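You operate a simulated robot arm through the tools that you are given. There is no shell and no other tool.

The job below is to be done with a simulated robot arm. You get a single attempt, and the scene is never put back.

## Task
Give the Table about 7 in the stage mix, take the Piano out of it, and return to Hall.
Fine: the hall levels, other channels and controls stay.

The check looks at the end state, three seconds after you hand in, the way a careful person would. Anything else that was tipped, shoved, dropped, spilled or broken makes it a failure.

## Robot
A 7-joint arm with a fingered hand, fixed in place. Base frame: the origin is on the floor under the middle of its stand, x ahead of it, y to its left, z up; the work surface is at about z = 0.88. Units: m, degrees, N and s.
It reaches about 1.333 m from its shoulder. Its first joint turns from -69.0 to 172.0 degrees. Payload 5 kg.
Tool frame: the origin (TCP) lies between the finger pads and is the grasp point; the fingertips stand 0.032 m ahead of it; z points along the fingers, y is the line along which they close. The gripper opens to 0.16 m; its body begins 0.089 m behind the TCP. The gripper is a hand of 3 fingers: y runs from the thumb to the fingers, the wrist lies at [0, 0, -0.252] in the tool frame, and closing takes about 1.5 s.
Orientation is that of the tool frame in the base frame, as a unit quaternion [w, x, y, z]. With the fingers straight down and closing along the base's y, the tool's x points along the base's -x, its y along +y and its z along -z.

## Interface
- The arm moves only by the tool arm_command. Its argument "moves" is a list that holds one entry, the list of rows, each a list of 6 numbers: the shift along the base's x, y, z in units of 100 mm (1.0 is 100 mm), then the turn, a rotation vector about the base's x, y, z in units of 45 degrees (1.0 is 45 degrees). In form: [[[x, y, z, rx, ry, rz], ...]]. A call has 1 to 20 rows; each row is the pose to reach, as a shift and turn from the pose commanded when the call began. "claw" is the gripper command, from -1 (shut) to 1 (fully open), values between in proportion, set as the call begins (left out, the last holds). A call with a number of a shift or a turn outside -1 to 1 is refused whole. Each row takes 0.2 s and may step no farther than 0.05 m and 8.6 degrees from the row before; otherwise, or with a gripper value out of range, the whole call is refused. Where a pose cannot be reached the arm comes as near as it can. A force on the tool above 40 N (or 10 N above the force at the start of the call, whichever is more), or a blocked arm, ends the call early, and 0.2 s more pass. The fingers move at their own pace (about 0.108 m/s each) and stop on an object; they squeeze with about 22 N. The grip force told is the motor's: it shows also when the fingers shut on nothing. Time passes only in rows, and 0.2 s behind the last, so rows that repeat a pose let the fingers close. The reply holds the time, the measured pose of the TCP, the force on the tool along the base axes, the opening and the grip force, in the units named above and with some noise, with the torque about the TCP (base axes, N m) and any sound that the robot's microphone picked up.
- Cameras (640 x 400 px; columns grow to the right, rows downward): "scene" is fixed at [0.4028, 0.4949, 1.5828]; the picture's right is [-0.64, -0.77, 0.00], its down [-0.54, 0.45, -0.71] and it looks along [0.55, -0.46, -0.70] (base axes); focal length 320 px, centre (320, 200). "wrist" rides on the gripper at [0.065, -0.004, -0.116] in the tool frame; the picture's right is [0.06, 1.00, 0.00], its down [-0.87, 0.05, -0.49] and it looks along [-0.49, 0.03, 0.87] (tool axes); focal length 261 px, centre (320, 200). There is no depth. A picture from a camera that has moved, and an enlarged one, comes with that camera's place and axes in the base frame and with its lens. The place of the scene camera against the robot may be out by one fixed shift of up to 0.012 m in any direction.
- snapshot(camera): a new picture of that camera. The clock stands still meanwhile.
- raise_lower(by): slides the trunk up (or, below 0, down) by that many m; the arm rides with it, the base frame stays. It gives what a move gives, with no picture.
- curl_fingers(finger1, finger2, thumb_bend): sets how far each is bent, from 0 (flat) to 1 (curled in); at 0.3 the hand is open as for a grip, at 0.7 the pads meet at the TCP. One left out holds its place. A second passes; each finger stops where it meets its share of the squeeze, and holds until it gets a number again. A gripper value or a shape takes the hand back. It gives what a move gives, with no picture; readings hold the bend of each and the force on the fingers (four entries, about 0 where the hand has none), thumb and palm.
- set_grasp(shape): the hand has 3 fingers and takes this shape, open, in about a second: jaw (thumb against the fingers, like two jaws); tri (thumb and two fingers); tip (a fingertip pinch); poke (one finger out to press); point (the index stretched); flat (the hand flat); cup (the hand cupped); fist (a fist). The gripper value then closes the fingers along that shape, each until it touches; the sizes above hold for jaw. It gives what a move gives, with no picture.
- inspect(camera, box): a new picture of the part [left, top, right, bottom] of that camera's present view, enlarged. The clock stands still meanwhile.
- sign_off(): hands the job in; it is judged then, once.

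Places have to be worked out from the pictures, the camera data and where the tool is seen. Open the gripper and draw the arm clear of the work before you hand the job in, unless the task says otherwise.

The tools are called after ">>>" by a JSON object that holds its "api" and its "payload". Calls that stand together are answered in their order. arm_command: Moves the arm, as the interface text tells. Its arguments: {"type":"object","properties":{"moves":{"type":"array","items":{"type":"array","items":{"type":"array","items":{"type":"number"}}}},"claw":{"type":"number"}},"required":["moves"]} The other tools are called the same way: raise_lower (by) moves the trunk up or down; set_grasp (shape) gives the hand a shape; curl_fingers (finger1, finger2, thumb_bend) moves the fingers one by one; snapshot (camera) takes a picture; inspect (camera, box) takes an enlarged picture of a part of a camera's view; sign_off () hands the job in.

At the start:

```text
time: 0.0
tool_pos: [0.6828, -0.1428, 1.1699]
tcp_rot: [0.0, 0.002, 1.0, 0.0]
wrist_force: [0.2, -0.5, -0.7]
wrist_torque: [-0.01, -0.02, 0.02]
opening: 0.1598
grip_force: 0.0
shape: jaw
bend: [0.3, 0.3, 0.3]
finger forces: [0.1, 0.1, 0.0, 0.1, 0.0, 0.1]
trunk travel left (down, up): [-0.825, 0.115]
```

scene: 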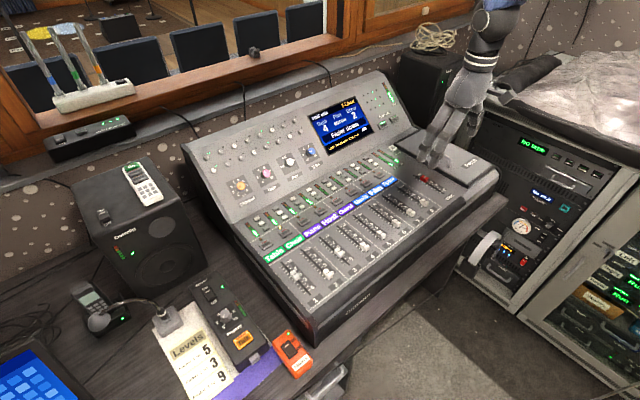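
wrist: 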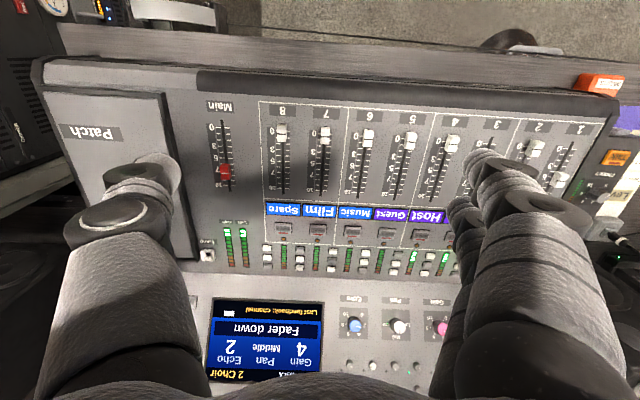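

I start by looking closely at the mixer: the labels, the layer buttons and the screen.

>>> {"api": "inspect", "payload": {"camera": "scene", "box": [180, 70, 340, 170]}}

>>> {"api": "inspect", "payload": {"camera": "scene", "box": [300, 70, 460, 170]}}

>>> {"api": "inspect", "payload": {"camera": "scene", "box": [220, 160, 380, 260]}}

>>> {"api": "inspect", "payload": {"camera": "scene", "box": [340, 120, 500, 220]}}

>>> {"api": "inspect", "payload": {"camera": "scene", "box": [250, 220, 410, 320]}}

>>> {"api": "inspect", "payload": {"camera": "scene", "box": [60, 270, 320, 400]}}

>>> {"api": "inspect", "payload": {"camera": "wrist", "box": [180, 80, 340, 180]}}

>>> {"api": "inspect", "payload": {"camera": "wrist", "box": [190, 200, 450, 400]}}

```text
4.00 times, centred on (260, 120) of scene
camera zoom: at [0.4028, 0.4949, 1.5828], right [-0.64, -0.77, 0.0], down [-0.54, 0.45, -0.71], along [0.55, -0.46, -0.7], focal length 1279 px, centre (560, 520)
```

zoom: 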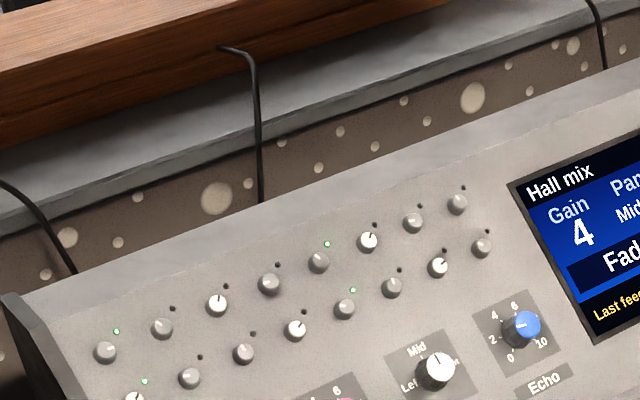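

```text
4.00 times, centred on (380, 120) of scene
camera zoom: at [0.4028, 0.4949, 1.5828], right [-0.64, -0.77, 0.0], down [-0.54, 0.45, -0.71], along [0.55, -0.46, -0.7], focal length 1279 px, centre (80, 520)
```

zoom: 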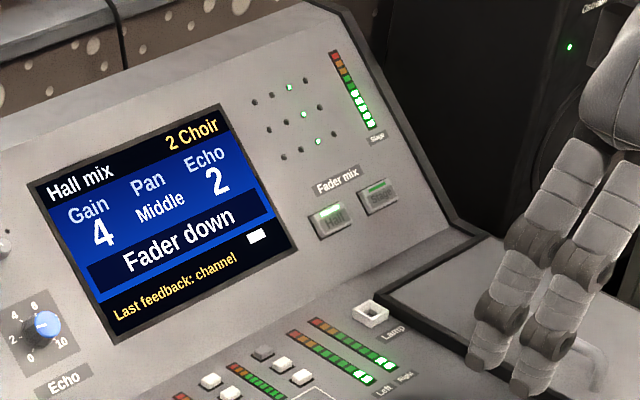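

```text
4.00 times, centred on (300, 210) of scene
camera zoom: at [0.4028, 0.4949, 1.5828], right [-0.64, -0.77, 0.0], down [-0.54, 0.45, -0.71], along [0.55, -0.46, -0.7], focal length 1279 px, centre (400, 160)
```

zoom: 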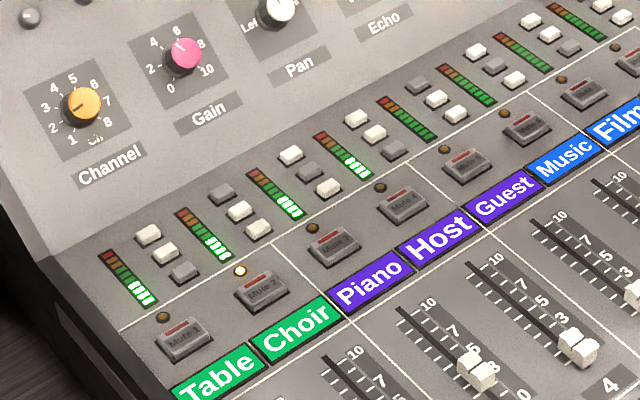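

```text
4.00 times, centred on (420, 170) of scene
camera zoom: at [0.4028, 0.4949, 1.5828], right [-0.64, -0.77, 0.0], down [-0.54, 0.45, -0.71], along [0.55, -0.46, -0.7], focal length 1279 px, centre (-80, 320)
```

zoom: 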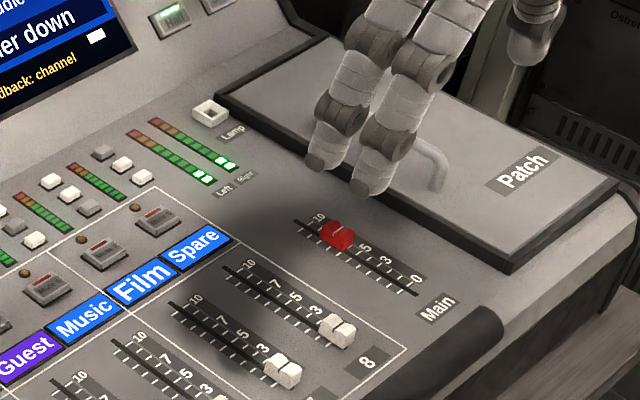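

```text
4.00 times, centred on (330, 270) of scene
camera zoom: at [0.4028, 0.4949, 1.5828], right [-0.64, -0.77, 0.0], down [-0.54, 0.45, -0.71], along [0.55, -0.46, -0.7], focal length 1279 px, centre (280, -80)
```

zoom: 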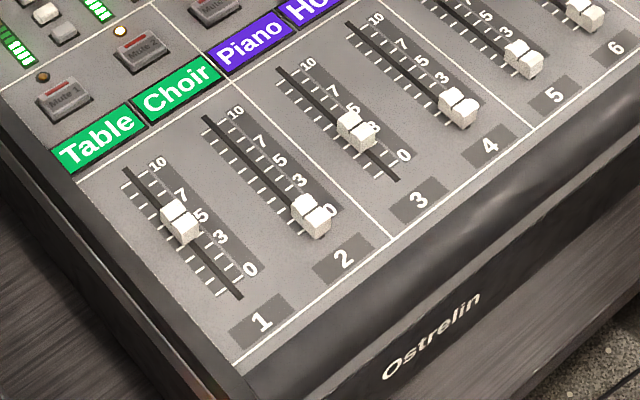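

```text
2.46 times, centred on (190, 335) of scene
camera zoom: at [0.4028, 0.4949, 1.5828], right [-0.64, -0.77, 0.0], down [-0.54, 0.45, -0.71], along [0.55, -0.46, -0.7], focal length 787 px, centre (640, -132)
```

zoom: 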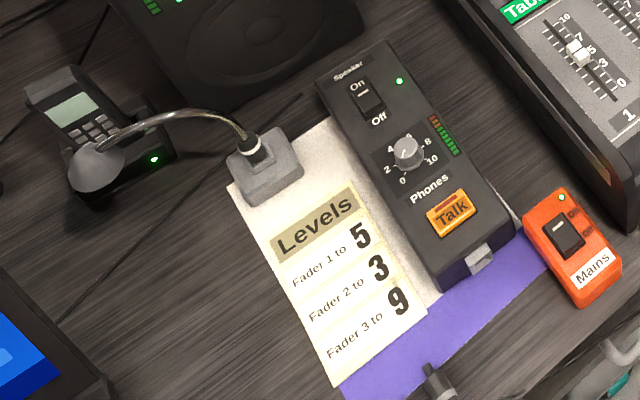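

```text
4.00 times, centred on (260, 130) of wrist
camera zoom: at [0.618, -0.1464, 1.2877], right [-0.06, 1.0, 0.0], down [0.87, 0.05, 0.49], along [0.49, 0.03, -0.87], focal length 1043 px, centre (560, 480)
```

zoom: 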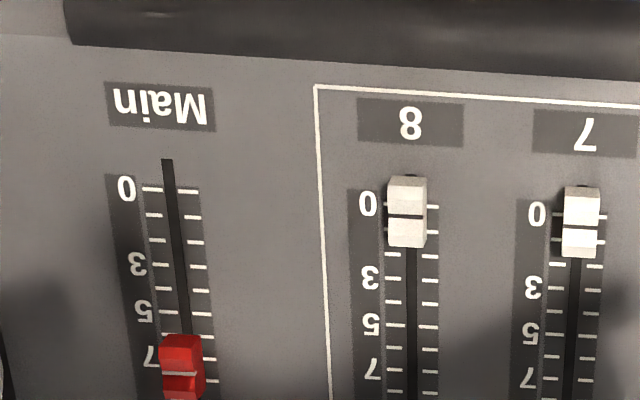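

```text
2.00 times, centred on (320, 300) of wrist
camera zoom: at [0.618, -0.1464, 1.2877], right [-0.06, 1.0, 0.0], down [0.87, 0.05, 0.49], along [0.49, 0.03, -0.87], focal length 521 px, centre (320, 0)
```

zoom: 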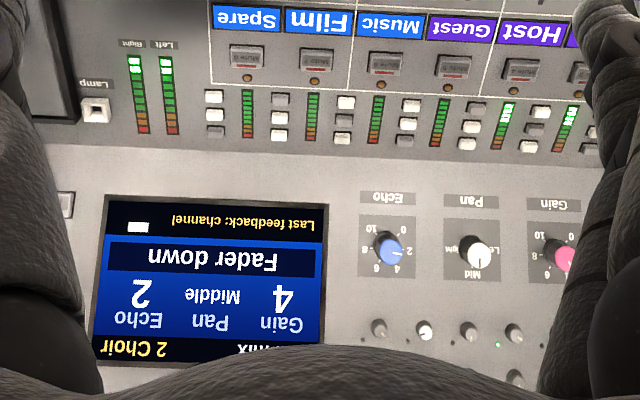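

The mixer faces the robot, with channel 1 (Table) on the left (+y), channel 3 Piano, and Hall/Stage "Fader mix" buttons on the raised panel at the right; Hall is lit now. I set the poking hand shape and look at where that finger sits in the wrist view.

>>> {"api": "set_grasp", "payload": {"shape": "poke"}}

>>> {"api": "snapshot", "payload": {"camera": "wrist"}}

>>> {"api": "inspect", "payload": {"camera": "scene", "box": [380, 0, 540, 200]}}

```text
time: 0.9
tool_pos: [0.6825, -0.1425, 1.1722]
tcp_rot: [0.0, 0.0, 1.0, 0.0]
wrist_force: [0.2, 0.1, 0.4]
wrist_torque: [-0.03, -0.03, -0.01]
opening: 0.0
grip_force: 0.1
shape: poke
bend: [1.0, 1.0, 0.46]
finger forces: [0.1, 0.0, 0.1, 0.0, 0.0, 0.0]
trunk travel left (down, up): [-0.825, 0.115]
```

```text
taken
camera wrist: at [0.618, -0.1464, 1.2876], right [-0.06, 1.0, 0.0], down [0.87, 0.05, 0.49], along [0.49, 0.03, -0.87], focal length 261 px, centre (320, 200)
```

wrist: 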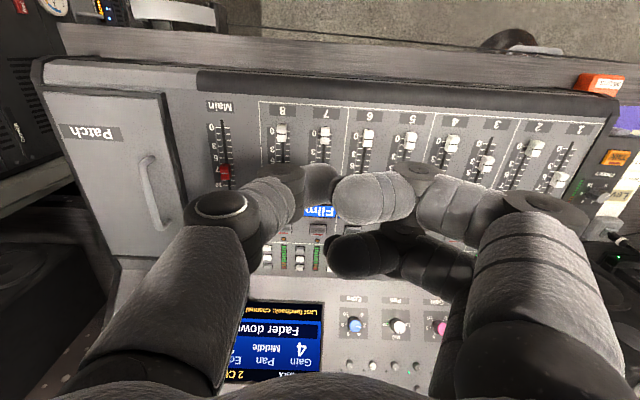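

```text
2.00 times, centred on (460, 100) of scene
camera zoom: at [0.4028, 0.4949, 1.5828], right [-0.64, -0.77, 0.0], down [-0.54, 0.45, -0.71], along [0.55, -0.46, -0.7], focal length 640 px, centre (40, 400)
```

zoom: 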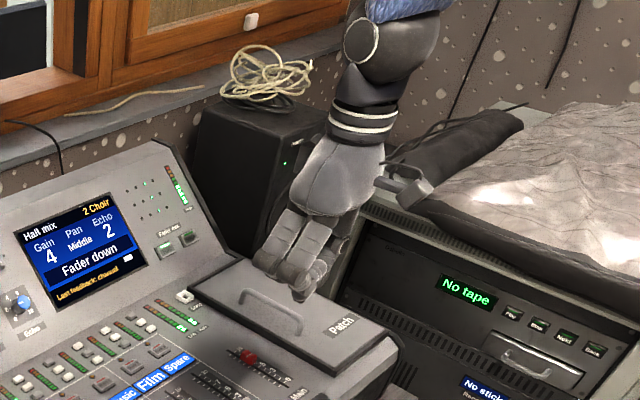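

In this pose both fingers are fully curled and the thumb half bent; no finger is clearly out. I try the "point" shape to compare.

>>> {"api": "set_grasp", "payload": {"shape": "point"}}

>>> {"api": "snapshot", "payload": {"camera": "wrist"}}

>>> {"api": "inspect", "payload": {"camera": "scene", "box": [380, 0, 540, 200]}}

```text
time: 1.8
tool_pos: [0.6837, -0.1425, 1.1718]
tcp_rot: [0.0, 0.001, 1.0, 0.0]
wrist_force: [-0.1, 0.2, 0.9]
wrist_torque: [0.02, 0.01, 0.01]
opening: 0.0001
grip_force: 0.0
shape: point
bend: [0.36, 1.0, 0.43]
finger forces: [0.1, 0.0, 0.1, 0.1, 0.1, 0.0]
trunk travel left (down, up): [-0.825, 0.115]
```

```text
taken
camera wrist: at [0.618, -0.1465, 1.2877], right [-0.06, 1.0, 0.0], down [0.87, 0.05, 0.49], along [0.49, 0.03, -0.87], focal length 261 px, centre (320, 200)
```

wrist: 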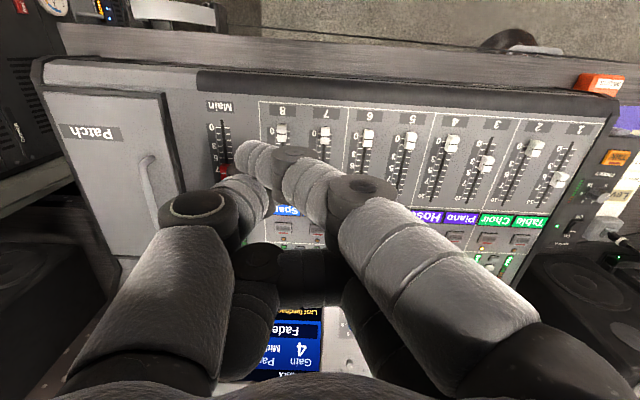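

```text
2.00 times, centred on (460, 100) of scene
camera zoom: at [0.4028, 0.4949, 1.5828], right [-0.64, -0.77, 0.0], down [-0.54, 0.45, -0.71], along [0.55, -0.46, -0.7], focal length 640 px, centre (40, 400)
```

zoom: 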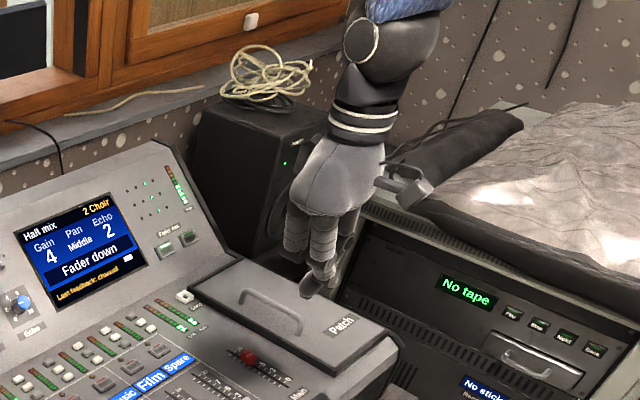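

The fingers still seem to be in motion, so I let a second pass without moving the arm and look again.

>>> {"api": "arm_command", "payload": {"moves": [[[0, 0, 0, 0, 0, 0], [0, 0, 0, 0, 0, 0], [0, 0, 0, 0, 0, 0], [0, 0, 0, 0, 0, 0], [0, 0, 0, 0, 0, 0]]]}}

>>> {"api": "snapshot", "payload": {"camera": "wrist"}}

>>> {"api": "inspect", "payload": {"camera": "scene", "box": [380, 0, 540, 200]}}

```text
time: 3.0
tool_pos: [0.6836, -0.1425, 1.1722]
tcp_rot: [0.001, 0.001, 1.0, 0.0]
wrist_force: [-0.3, 0.5, -0.2]
wrist_torque: [0.02, -0.01, -0.03]
opening: 0.0
grip_force: 0.1
shape: point
bend: [0.34, 1.0, 0.44]
finger forces: [0.0, 0.0, 0.0, 0.0, 0.0, 0.0]
trunk travel left (down, up): [-0.825, 0.115]
```

```text
taken
camera wrist: at [0.618, -0.1464, 1.2877], right [-0.06, 1.0, 0.0], down [0.87, 0.05, 0.49], along [0.49, 0.03, -0.87], focal length 261 px, centre (320, 200)
```

wrist: 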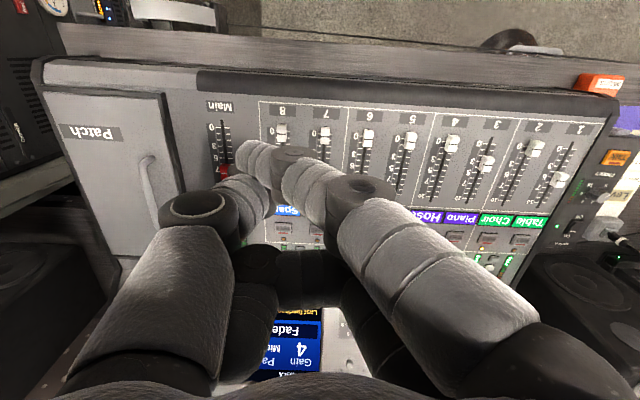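

```text
2.00 times, centred on (460, 100) of scene
camera zoom: at [0.4028, 0.4949, 1.5828], right [-0.64, -0.77, 0.0], down [-0.54, 0.45, -0.71], along [0.55, -0.46, -0.7], focal length 640 px, centre (40, 400)
```

zoom: 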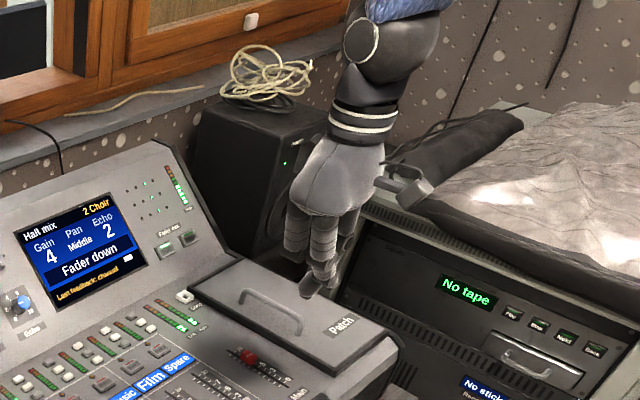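

The point shape leaves the index leaning across the hand. I set the fingers individually instead: finger1 straight as in an open grip, the others curled away, and look at it.

>>> {"api": "curl_fingers", "payload": {"finger1": 0.3, "finger2": 1.0, "thumb_bend": 1.0}}

>>> {"api": "snapshot", "payload": {"camera": "wrist"}}

>>> {"api": "inspect", "payload": {"camera": "scene", "box": [380, 0, 540, 200]}}

```text
time: 4.0
tool_pos: [0.6835, -0.1421, 1.1722]
tcp_rot: [0.0, 0.001, 1.0, 0.0]
wrist_force: [0.1, 0.1, -0.3]
wrist_torque: [0.03, -0.01, -0.01]
opening: 0.0073
grip_force: 0.0
shape: fingers
bend: [0.87, 1.0, 0.88]
finger forces: [0.0, 0.0, 0.0, 0.1, 0.0, 0.1]
trunk travel left (down, up): [-0.825, 0.115]
```

```text
taken
camera wrist: at [0.618, -0.1464, 1.2876], right [-0.06, 1.0, 0.0], down [0.87, 0.05, 0.49], along [0.49, 0.03, -0.87], focal length 261 px, centre (320, 200)
```

wrist: 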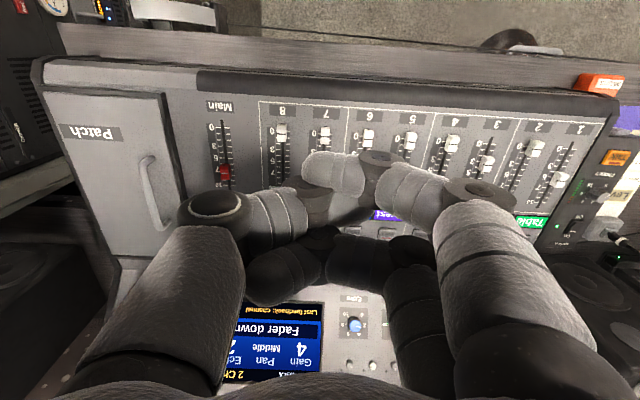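

```text
2.00 times, centred on (460, 100) of scene
camera zoom: at [0.4028, 0.4949, 1.5828], right [-0.64, -0.77, 0.0], down [-0.54, 0.45, -0.71], along [0.55, -0.46, -0.7], focal length 640 px, centre (40, 400)
```

zoom: 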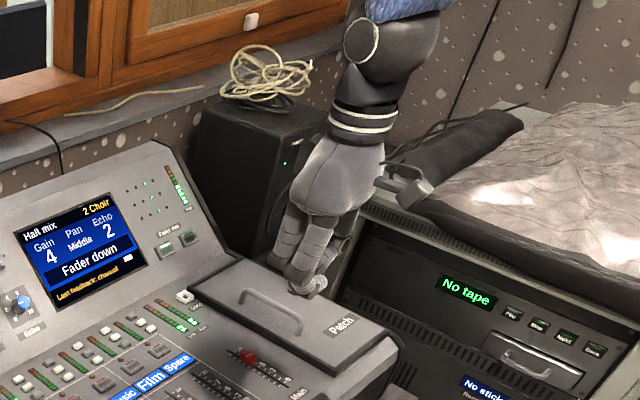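

Finger1 reads 0.87 instead of 0.3, so it probably caught on the thumb. I open the thumb and finger1 fully first to untangle them.

>>> {"api": "curl_fingers", "payload": {"finger1": 0.3, "finger2": 1.0, "thumb_bend": 0.0}}

>>> {"api": "snapshot", "payload": {"camera": "wrist"}}

>>> {"api": "inspect", "payload": {"camera": "scene", "box": [380, 0, 540, 200]}}

```text
time: 5.0
tool_pos: [0.6828, -0.141, 1.1718]
tcp_rot: [0.0, 0.002, 1.0, 0.0]
wrist_force: [0.8, -0.5, -0.5]
wrist_torque: [-0.01, 0.01, -0.02]
opening: 0.0047
grip_force: 0.0
shape: fingers
bend: [0.42, 1.0, 0.63]
finger forces: [0.0, 0.1, 0.0, 0.0, 0.1, 0.0]
trunk travel left (down, up): [-0.825, 0.115]
```

```text
taken
camera wrist: at [0.618, -0.1464, 1.2876], right [-0.06, 1.0, 0.0], down [0.87, 0.05, 0.49], along [0.49, 0.03, -0.87], focal length 261 px, centre (320, 200)
```

wrist: 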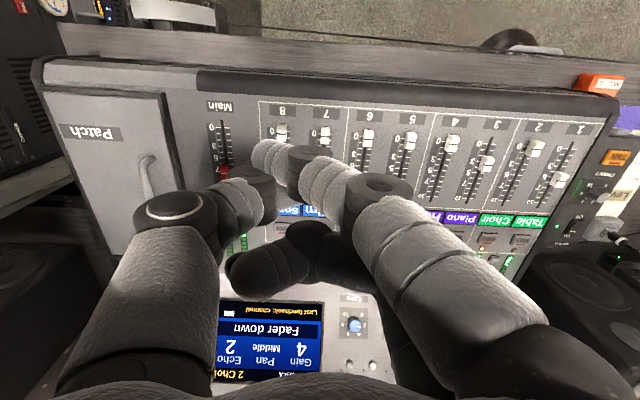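

```text
2.00 times, centred on (460, 100) of scene
camera zoom: at [0.4028, 0.4949, 1.5828], right [-0.64, -0.77, 0.0], down [-0.54, 0.45, -0.71], along [0.55, -0.46, -0.7], focal length 640 px, centre (40, 400)
```

zoom: 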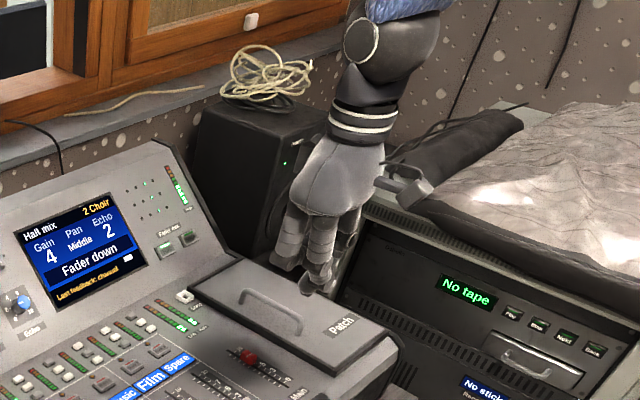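

The fingers are still travelling, so I let another second pass and check.

>>> {"api": "arm_command", "payload": {"moves": [[[0, 0, 0, 0, 0, 0], [0, 0, 0, 0, 0, 0], [0, 0, 0, 0, 0, 0], [0, 0, 0, 0, 0, 0], [0, 0, 0, 0, 0, 0]]]}}

>>> {"api": "snapshot", "payload": {"camera": "wrist"}}

>>> {"api": "inspect", "payload": {"camera": "scene", "box": [420, 60, 500, 160]}}

```text
time: 6.2
tool_pos: [0.6826, -0.1416, 1.1716]
tcp_rot: [0.0, 0.001, 1.0, 0.001]
wrist_force: [0.3, -0.3, 0.0]
wrist_torque: [-0.02, 0.03, 0.0]
opening: 0.005
grip_force: 0.1
shape: fingers
bend: [0.38, 1.0, 0.63]
finger forces: [0.0, 0.0, 0.0, 0.1, 0.0, 0.0]
trunk travel left (down, up): [-0.825, 0.115]
```

```text
taken
camera wrist: at [0.618, -0.1464, 1.2876], right [-0.06, 1.0, 0.0], down [0.87, 0.05, 0.49], along [0.49, 0.03, -0.87], focal length 261 px, centre (320, 200)
```

wrist: 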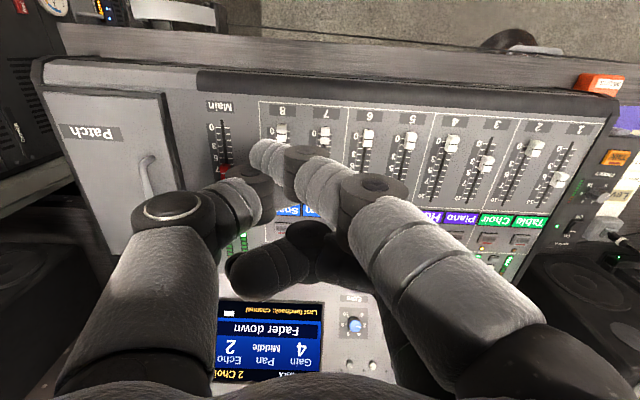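

```text
4.00 times, centred on (460, 110) of scene
camera zoom: at [0.4028, 0.4949, 1.5828], right [-0.64, -0.77, 0.0], down [-0.54, 0.45, -0.71], along [0.55, -0.46, -0.7], focal length 1279 px, centre (-240, 560)
```

zoom: 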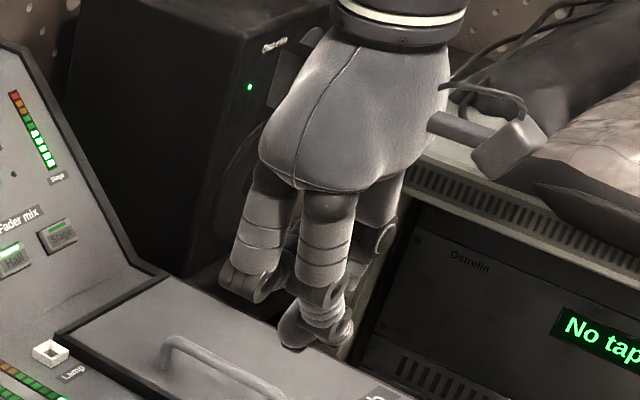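

Finger1 (0.38) and thumb (0.63) are hooked onto one another. I curl finger1 in fully while the thumb swings out, to separate them.

>>> {"api": "curl_fingers", "payload": {"finger1": 1.0, "finger2": 1.0, "thumb_bend": 0.0}}

>>> {"api": "arm_command", "payload": {"moves": [[[0, 0, 0, 0, 0, 0], [0, 0, 0, 0, 0, 0], [0, 0, 0, 0, 0, 0]]]}}

>>> {"api": "snapshot", "payload": {"camera": "wrist"}}

```text
time: 7.2
tool_pos: [0.6829, -0.1423, 1.1717]
tcp_rot: [0.0, 0.001, 1.0, 0.001]
wrist_force: [0.6, 0.0, 0.0]
wrist_torque: [0.02, -0.03, 0.01]
opening: 0.0062
grip_force: 0.0
shape: fingers
bend: [0.74, 1.0, 0.71]
finger forces: [0.0, 0.1, 0.0, 0.0, 0.1, 0.0]
trunk travel left (down, up): [-0.825, 0.115]
```

```text
time: 8.0
tool_pos: [0.6833, -0.1418, 1.1722]
tcp_rot: [0.0, 0.001, 1.0, -0.001]
wrist_force: [-0.2, -0.2, -0.4]
wrist_torque: [-0.01, -0.03, 0.01]
opening: 0.0061
grip_force: 0.1
shape: fingers
bend: [0.74, 1.0, 0.71]
finger forces: [0.0, 0.0, 0.0, 0.0, 0.1, 0.1]
trunk travel left (down, up): [-0.825, 0.115]
```

```text
taken
camera wrist: at [0.618, -0.1464, 1.2876], right [-0.06, 1.0, 0.0], down [0.87, 0.05, 0.49], along [0.49, 0.03, -0.87], focal length 261 px, centre (320, 200)
```

wrist: 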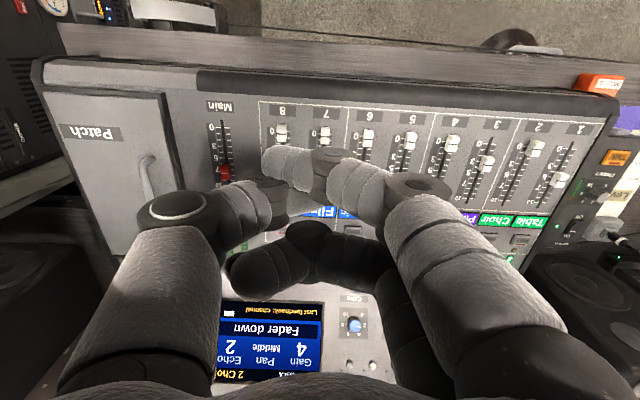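

They still hold each other (finger1 0.74, thumb 0.71). I go back to the poke shape, which curls finger1 fully without pulling the thumb outward, and then look.

>>> {"api": "set_grasp", "payload": {"shape": "poke"}}

>>> {"api": "arm_command", "payload": {"moves": [[[0, 0, 0, 0, 0, 0], [0, 0, 0, 0, 0, 0], [0, 0, 0, 0, 0, 0]]]}}

>>> {"api": "inspect", "payload": {"camera": "wrist", "box": [160, 120, 480, 320]}}

```text
time: 8.9
tool_pos: [0.6826, -0.1424, 1.1728]
tcp_rot: [0.001, 0.001, 1.0, 0.0]
wrist_force: [0.0, -0.3, 0.0]
wrist_torque: [0.0, 0.04, -0.04]
opening: 0.0
grip_force: 0.1
shape: poke
bend: [0.95, 1.0, 1.0]
finger forces: [0.1, 0.0, 0.0, 0.0, 0.1, 0.0]
trunk travel left (down, up): [-0.825, 0.115]
```

```text
time: 9.7
tool_pos: [0.6837, -0.1421, 1.1723]
tcp_rot: [0.0, 0.001, 1.0, 0.001]
wrist_force: [0.3, 0.4, 0.3]
wrist_torque: [0.01, -0.03, 0.0]
opening: 0.0
grip_force: 0.0
shape: poke
bend: [0.95, 1.0, 1.0]
finger forces: [0.0, 0.0, 0.0, 0.1, 0.0, 0.0]
trunk travel left (down, up): [-0.825, 0.115]
```

```text
2.00 times, centred on (320, 220) of wrist
camera zoom: at [0.618, -0.1464, 1.2876], right [-0.06, 1.0, 0.0], down [0.87, 0.05, 0.49], along [0.49, 0.03, -0.87], focal length 521 px, centre (320, 160)
```

zoom: 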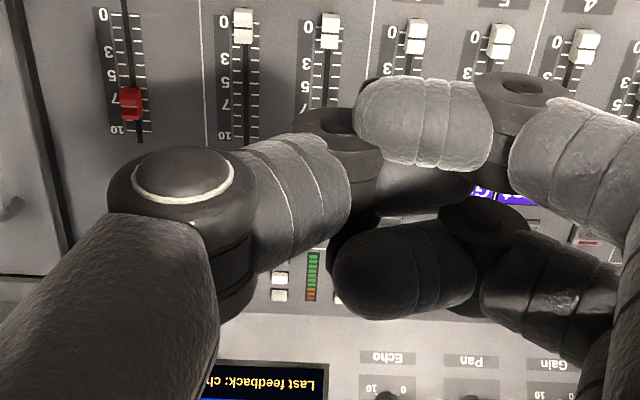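

Now all three are curled, with the thumb lying between the two fingers. I swing the thumb out alone first.

>>> {"api": "curl_fingers", "payload": {"thumb_bend": 0.0}}

>>> {"api": "inspect", "payload": {"camera": "wrist", "box": [160, 120, 480, 320]}}

```text
time: 10.7
tool_pos: [0.6828, -0.1411, 1.1713]
tcp_rot: [0.001, 0.001, 1.0, 0.0]
wrist_force: [-0.8, 0.6, 1.2]
wrist_torque: [0.01, 0.01, -0.02]
opening: 0.0043
grip_force: 0.0
shape: fingers
bend: [0.99, 1.0, 0.96]
finger forces: [0.0, 0.0, 0.1, 0.0, 0.1, 0.0]
trunk travel left (down, up): [-0.825, 0.115]
```

```text
2.00 times, centred on (320, 220) of wrist
camera zoom: at [0.618, -0.1464, 1.2876], right [-0.06, 1.0, 0.0], down [0.87, 0.05, 0.49], along [0.49, 0.03, -0.87], focal length 521 px, centre (320, 160)
```

zoom: 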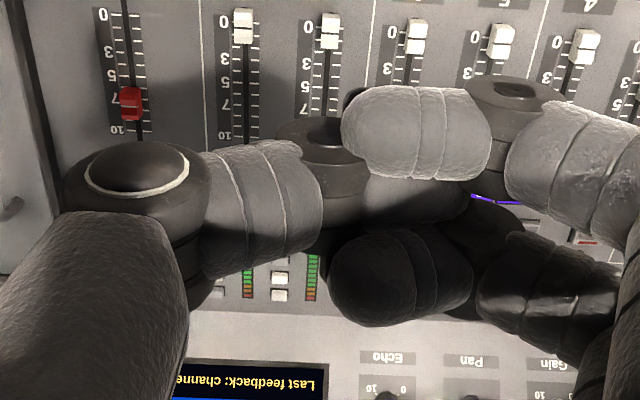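

The thumb is pinned under the curled fingers. I ask for the open jaw shape, which sends all three outward at once, and let it settle.

>>> {"api": "set_grasp", "payload": {"shape": "flat"}}

>>> {"api": "arm_command", "payload": {"moves": [[[0, 0, 0, 0, 0, 0], [0, 0, 0, 0, 0, 0], [0, 0, 0, 0, 0, 0], [0, 0, 0, 0, 0, 0], [0, 0, 0, 0, 0, 0]]]}}

>>> {"api": "snapshot", "payload": {"camera": "wrist"}}

```text
time: 11.6
tool_pos: [0.6829, -0.1424, 1.1718]
tcp_rot: [0.0, 0.0, 1.0, -0.001]
wrist_force: [-0.5, 0.2, 0.1]
wrist_torque: [-0.01, 0.05, 0.03]
opening: 0.1524
grip_force: 0.1
shape: flat
bend: [0.33, 0.26, 0.19]
finger forces: [0.1, 0.0, 0.0, 0.0, 0.1, 0.2]
trunk travel left (down, up): [-0.825, 0.115]
```

```text
time: 12.8
tool_pos: [0.6836, -0.1415, 1.1722]
tcp_rot: [0.0, 0.001, 1.0, 0.0]
wrist_force: [1.1, -0.7, 0.5]
wrist_torque: [0.0, 0.0, 0.01]
opening: 0.1522
grip_force: 0.0
shape: flat
bend: [0.33, 0.24, 0.19]
finger forces: [0.1, 0.1, 0.0, 0.0, 0.1, 0.0]
trunk travel left (down, up): [-0.825, 0.115]
```

```text
taken
camera wrist: at [0.618, -0.1464, 1.2876], right [-0.06, 1.0, 0.0], down [0.87, 0.05, 0.49], along [0.49, 0.03, -0.87], focal length 261 px, centre (320, 200)
```

wrist: 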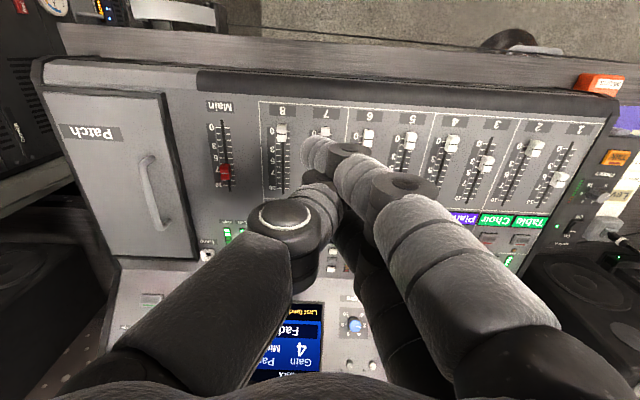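

They remain hooked (0.33/0.24/0.19 rather than 0). I curl both fingers fully while the thumb only goes to about 0.45, to reproduce the first unhooked state.

>>> {"api": "curl_fingers", "payload": {"finger1": 1.0, "finger2": 1.0, "thumb_bend": 0.45}}

>>> {"api": "arm_command", "payload": {"moves": [[[0, 0, 0, 0, 0, 0], [0, 0, 0, 0, 0, 0], [0, 0, 0, 0, 0, 0]]]}}

>>> {"api": "inspect", "payload": {"camera": "wrist", "box": [160, 120, 480, 320]}}

```text
time: 13.8
tool_pos: [0.6833, -0.1422, 1.1716]
tcp_rot: [0.001, 0.001, 1.0, -0.001]
wrist_force: [-0.8, 0.4, 0.2]
wrist_torque: [0.01, 0.03, -0.01]
opening: 0.0071
grip_force: 0.1
shape: fingers
bend: [0.69, 0.67, 0.51]
finger forces: [0.1, 0.0, 0.0, 0.1, 0.0, 0.1]
trunk travel left (down, up): [-0.825, 0.115]
```

```text
time: 14.6
tool_pos: [0.6821, -0.1416, 1.1715]
tcp_rot: [0.0, 0.001, 1.0, -0.001]
wrist_force: [0.0, -0.1, -0.2]
wrist_torque: [0.01, -0.01, -0.02]
opening: 0.0074
grip_force: 0.1
shape: fingers
bend: [0.69, 0.67, 0.51]
finger forces: [0.0, 0.2, 0.1, 0.0, 0.1, 0.0]
trunk travel left (down, up): [-0.825, 0.115]
```

```text
2.00 times, centred on (320, 220) of wrist
camera zoom: at [0.618, -0.1464, 1.2876], right [-0.06, 1.0, 0.0], down [0.87, 0.05, 0.49], along [0.49, 0.03, -0.87], focal length 521 px, centre (320, 160)
```

zoom: 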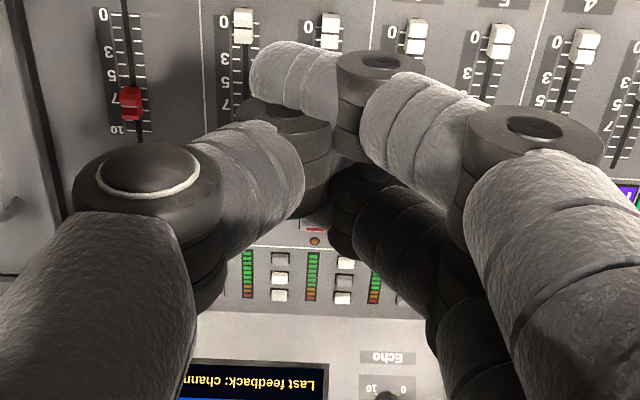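

Now the fingers press on the thumb from outside at 0.69/0.67. I open just the fingers while the thumb holds, to see if they come free.

>>> {"api": "curl_fingers", "payload": {"finger1": 0.1, "finger2": 0.1}}

>>> {"api": "inspect", "payload": {"camera": "wrist", "box": [160, 120, 480, 320]}}

```text
time: 15.6
tool_pos: [0.6839, -0.1427, 1.1716]
tcp_rot: [0.0, 0.001, 1.0, 0.0]
wrist_force: [-0.2, -0.1, -0.2]
wrist_torque: [-0.03, 0.01, 0.01]
opening: 0.0053
grip_force: 0.1
shape: fingers
bend: [0.45, 0.46, 0.49]
finger forces: [0.0, 0.1, 0.1, 0.0, 0.1, 0.0]
trunk travel left (down, up): [-0.825, 0.115]
```

```text
2.00 times, centred on (320, 220) of wrist
camera zoom: at [0.618, -0.1464, 1.2876], right [-0.06, 1.0, 0.0], down [0.87, 0.05, 0.49], along [0.49, 0.03, -0.87], focal length 521 px, centre (320, 160)
```

zoom: 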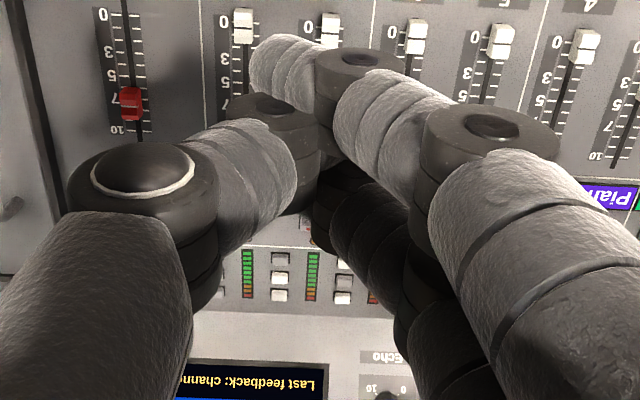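

Finger and thumb tips are crossed side by side. I try the plain jaw shape with the gripper commanded fully open, which drives with full force, and allow two seconds.

>>> {"api": "set_grasp", "payload": {"shape": "jaw"}}

>>> {"api": "arm_command", "payload": {"moves": [[[0, 0, 0, 0, 0, 0], [0, 0, 0, 0, 0, 0], [0, 0, 0, 0, 0, 0], [0, 0, 0, 0, 0, 0], [0, 0, 0, 0, 0, 0], [0, 0, 0, 0, 0, 0], [0, 0, 0, 0, 0, 0]]], "claw": 1}}

>>> {"api": "snapshot", "payload": {"camera": "wrist"}}

```text
time: 16.5
tool_pos: [0.6828, -0.1421, 1.1706]
tcp_rot: [0.0, 0.001, 1.0, 0.0]
wrist_force: [-0.3, -0.7, 0.1]
wrist_torque: [-0.05, 0.01, 0.03]
opening: 0.16
grip_force: 0.1
shape: jaw
bend: [0.3, 0.3, 0.3]
finger forces: [0.1, 0.1, 0.0, 0.1, 0.0, 0.1]
trunk travel left (down, up): [-0.825, 0.115]
```

```text
time: 18.1
tool_pos: [0.6832, -0.1429, 1.1714]
tcp_rot: [0.001, 0.001, 1.0, -0.001]
wrist_force: [0.3, -0.9, -0.1]
wrist_torque: [-0.03, 0.0, -0.03]
opening: 0.1599
grip_force: 0.1
shape: jaw
bend: [0.3, 0.3, 0.3]
finger forces: [0.0, 0.0, 0.0, 0.1, 0.0, 0.0]
trunk travel left (down, up): [-0.825, 0.115]
```

```text
taken
camera wrist: at [0.618, -0.1464, 1.2876], right [-0.06, 1.0, 0.0], down [0.87, 0.05, 0.49], along [0.49, 0.03, -0.87], focal length 261 px, centre (320, 200)
```

wrist: 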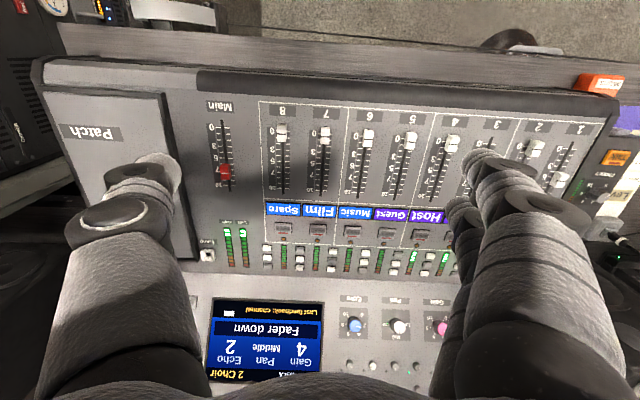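

The jaw shape freed everything: the hand is open at 0.16. I'll use the thumb as the poker: keep it at 0.3 and curl both fingers, which can't hook it since it stays far out.

>>> {"api": "curl_fingers", "payload": {"finger1": 1.0, "finger2": 1.0, "thumb_bend": 0.3}}

>>> {"api": "snapshot", "payload": {"camera": "wrist"}}

>>> {"api": "inspect", "payload": {"camera": "scene", "box": [420, 60, 500, 160]}}

```text
time: 19.1
tool_pos: [0.6829, -0.142, 1.1724]
tcp_rot: [0.001, 0.001, 1.0, 0.001]
wrist_force: [-0.1, 0.1, 0.5]
wrist_torque: [-0.01, 0.01, 0.01]
opening: 0.0741
grip_force: 0.0
shape: fingers
bend: [1.0, 1.0, 0.3]
finger forces: [0.1, 0.1, 0.0, 0.0, 0.0, 0.0]
trunk travel left (down, up): [-0.825, 0.115]
```

```text
taken
camera wrist: at [0.618, -0.1464, 1.2876], right [-0.06, 1.0, 0.0], down [0.87, 0.05, 0.49], along [0.49, 0.03, -0.87], focal length 261 px, centre (320, 200)
```

wrist: 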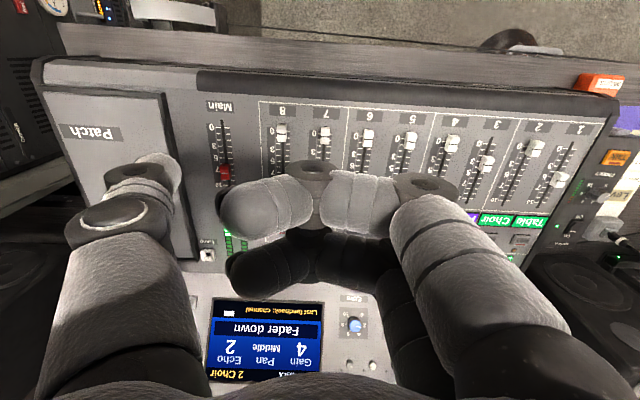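

```text
4.00 times, centred on (460, 110) of scene
camera zoom: at [0.4028, 0.4949, 1.5828], right [-0.64, -0.77, 0.0], down [-0.54, 0.45, -0.71], along [0.55, -0.46, -0.7], focal length 1279 px, centre (-240, 560)
```

zoom: 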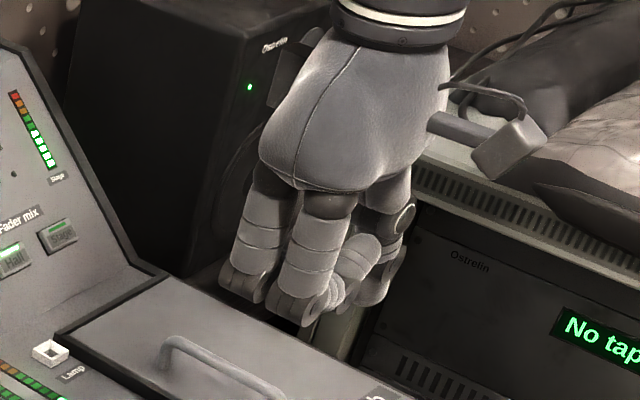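

The thumb is now the lowest point, about 6 cm below the curled knuckles. I move the hand up, forward and to the right to look at the Hall/Stage panel from the wrist camera.

>>> {"api": "arm_command", "payload": {"moves": [[[0.2, -0.35, 0.15, 0, 0, 0], [0.4, -0.7, 0.3, 0, 0, 0], [0.6, -1.0, 0.4, 0, 0, 0], [0.8, -1.0, 0.5, 0, 0, 0], [1.0, -1.0, 0.5, 0, 0, 0]]]}}

>>> {"api": "snapshot", "payload": {"camera": "wrist"}}

>>> {"api": "snapshot", "payload": {"camera": "scene"}}

```text
time: 20.3
tool_pos: [0.7807, -0.2438, 1.2215]
tcp_rot: [0.0, 0.002, 1.0, 0.0]
wrist_force: [0.1, -0.8, 0.5]
wrist_torque: [0.0, 0.0, 0.02]
opening: 0.0742
grip_force: 0.0
shape: fingers
bend: [1.0, 1.0, 0.3]
finger forces: [0.1, 0.0, 0.0, 0.0, 0.1, 0.0]
trunk travel left (down, up): [-0.825, 0.115]
```

```text
taken
camera wrist: at [0.7178, -0.2472, 1.3378], right [-0.06, 1.0, 0.0], down [0.87, 0.05, 0.49], along [0.49, 0.03, -0.87], focal length 261 px, centre (320, 200)
```

wrist: 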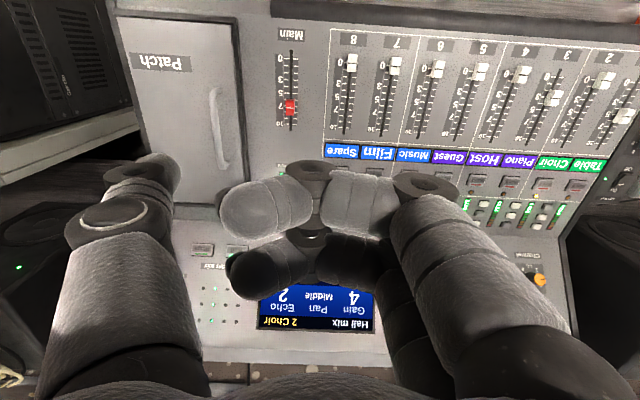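

```text
taken
```

scene: 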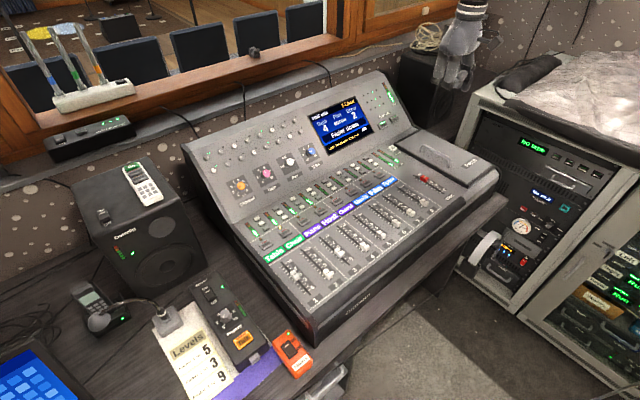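

Good view: the two mix buttons are visible between thumb and fist. I enlarge the button area and the fader area to measure them.

>>> {"api": "inspect", "payload": {"camera": "wrist", "box": [170, 220, 298, 300]}}

>>> {"api": "inspect", "payload": {"camera": "wrist", "box": [260, 30, 420, 130]}}

>>> {"api": "inspect", "payload": {"camera": "wrist", "box": [480, 30, 640, 130]}}

```text
5.00 times, centred on (234, 260) of wrist
camera zoom: at [0.7178, -0.2472, 1.3378], right [-0.06, 1.0, 0.0], down [0.87, 0.05, 0.49], along [0.49, 0.03, -0.87], focal length 1303 px, centre (750, -100)
```

zoom: 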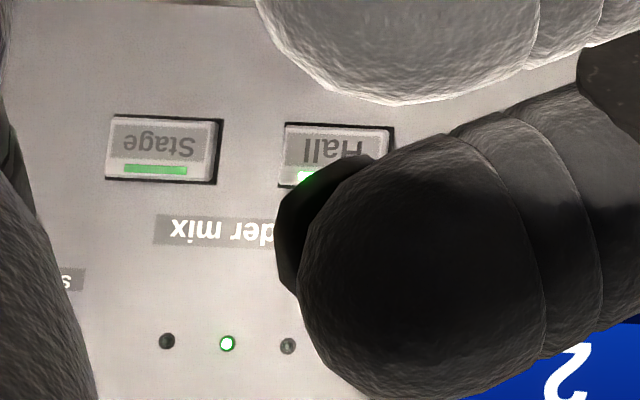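

```text
4.00 times, centred on (340, 80) of wrist
camera zoom: at [0.7178, -0.2472, 1.3378], right [-0.06, 1.0, 0.0], down [0.87, 0.05, 0.49], along [0.49, 0.03, -0.87], focal length 1043 px, centre (240, 680)
```

zoom: 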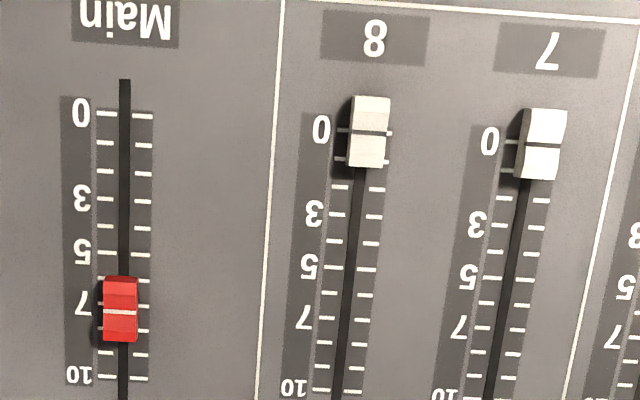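

```text
4.00 times, centred on (560, 80) of wrist
camera zoom: at [0.7178, -0.2472, 1.3378], right [-0.06, 1.0, 0.0], down [0.87, 0.05, 0.49], along [0.49, 0.03, -0.87], focal length 1043 px, centre (-640, 680)
```

zoom: 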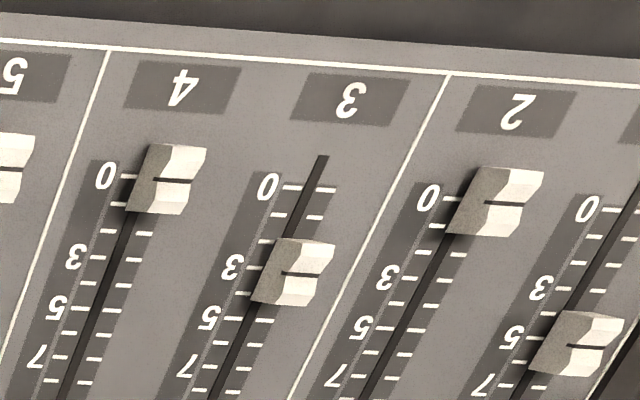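

Triangulating between the two wrist views puts Stage at about (1.087, -0.469, 0.920) and Hall at (1.084, -0.396, 0.921), and the fader panel at z≈0.875–0.882 with about 10 mm per scale unit. I enlarge the thumb to locate its tip.

>>> {"api": "inspect", "payload": {"camera": "wrist", "box": [60, 130, 220, 230]}}

>>> {"api": "inspect", "payload": {"camera": "scene", "box": [410, 0, 510, 100]}}

>>> {"api": "inspect", "payload": {"camera": "scene", "box": [340, 60, 500, 160]}}

```text
4.00 times, centred on (140, 180) of wrist
camera zoom: at [0.7178, -0.2472, 1.3378], right [-0.06, 1.0, 0.0], down [0.87, 0.05, 0.49], along [0.49, 0.03, -0.87], focal length 1043 px, centre (1040, 280)
```

zoom: 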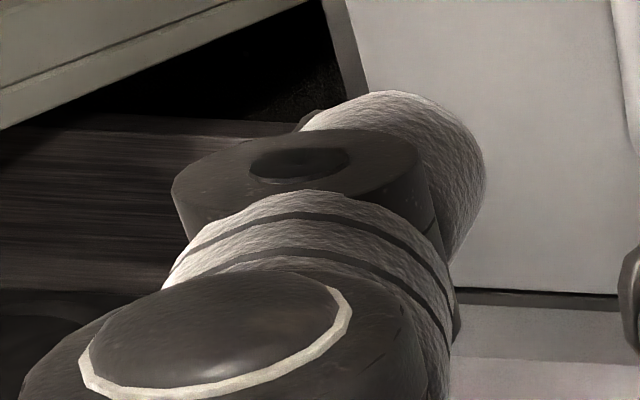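

```text
4.00 times, centred on (460, 50) of scene
camera zoom: at [0.4028, 0.4949, 1.5828], right [-0.64, -0.77, 0.0], down [-0.54, 0.45, -0.71], along [0.55, -0.46, -0.7], focal length 1279 px, centre (-240, 800)
```

zoom: 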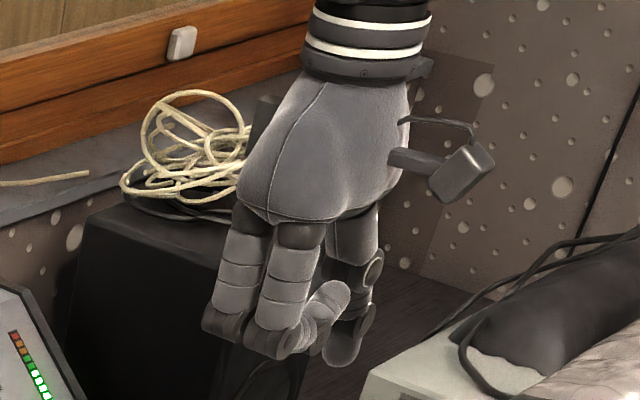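

```text
4.00 times, centred on (420, 110) of scene
camera zoom: at [0.4028, 0.4949, 1.5828], right [-0.64, -0.77, 0.0], down [-0.54, 0.45, -0.71], along [0.55, -0.46, -0.7], focal length 1279 px, centre (-80, 560)
```

zoom: 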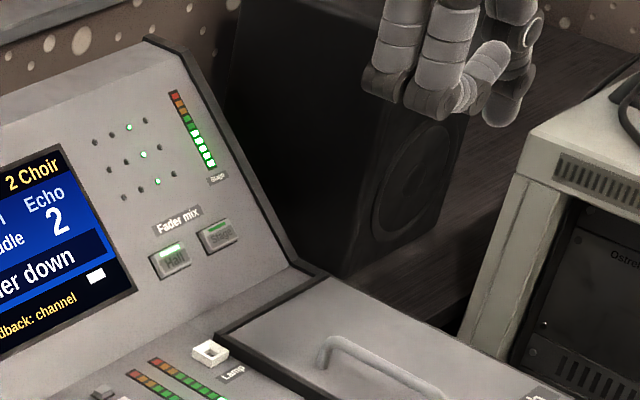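

Thumb tip works out at tool (0, -0.088, 0.032), and the scene view gives the button panel a slope of about 30°. I tilt the hand about 29° so the thumb points along the panel normal, moving part of the way forward at a safe height.

>>> {"api": "arm_command", "payload": {"moves": [[[0.2, -0.2, 0, 0, -0.13, 0], [0.4, -0.4, 0, 0, -0.26, 0], [0.6, -0.6, 0, 0, -0.39, 0], [0.8, -0.8, 0, 0, -0.52, 0], [1.0, -1.0, 0, 0, -0.65, 0]]]}}

>>> {"api": "snapshot", "payload": {"camera": "wrist"}}

>>> {"api": "snapshot", "payload": {"camera": "scene"}}

```text
time: 21.5
tool_pos: [0.8837, -0.3435, 1.2209]
tcp_rot: [0.254, 0.0, 0.967, 0.001]
wrist_force: [-0.4, -0.7, 0.3]
wrist_torque: [-0.01, -0.01, 0.01]
opening: 0.0739
grip_force: 0.0
shape: fingers
bend: [1.0, 1.0, 0.3]
finger forces: [0.0, 0.1, 0.1, 0.1, 0.1, 0.1]
trunk travel left (down, up): [-0.825, 0.115]
```

```text
taken
camera wrist: at [0.7698, -0.3481, 1.29], right [-0.05, 1.0, -0.03], down [0.52, 0.05, 0.85], along [0.85, 0.03, -0.52], focal length 261 px, centre (320, 200)
```

wrist: 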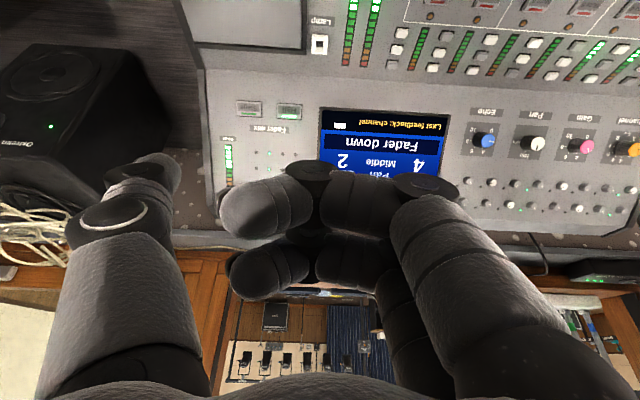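

```text
taken
```

scene: 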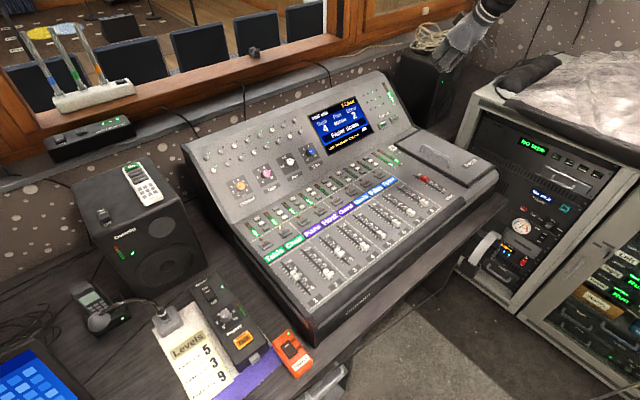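

I enlarge the button area in this view for a precise fix and to measure the panel slope.

>>> {"api": "inspect", "payload": {"camera": "wrist", "box": [200, 80, 360, 180]}}

```text
4.00 times, centred on (280, 130) of wrist
camera zoom: at [0.7698, -0.3481, 1.29], right [-0.05, 1.0, -0.03], down [0.52, 0.05, 0.85], along [0.85, 0.03, -0.52], focal length 1043 px, centre (480, 480)
```

zoom: 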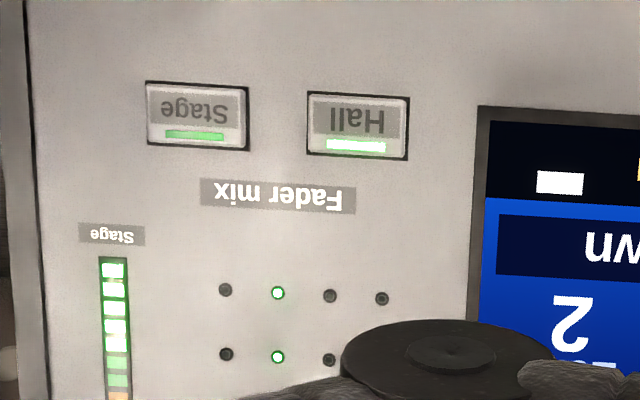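

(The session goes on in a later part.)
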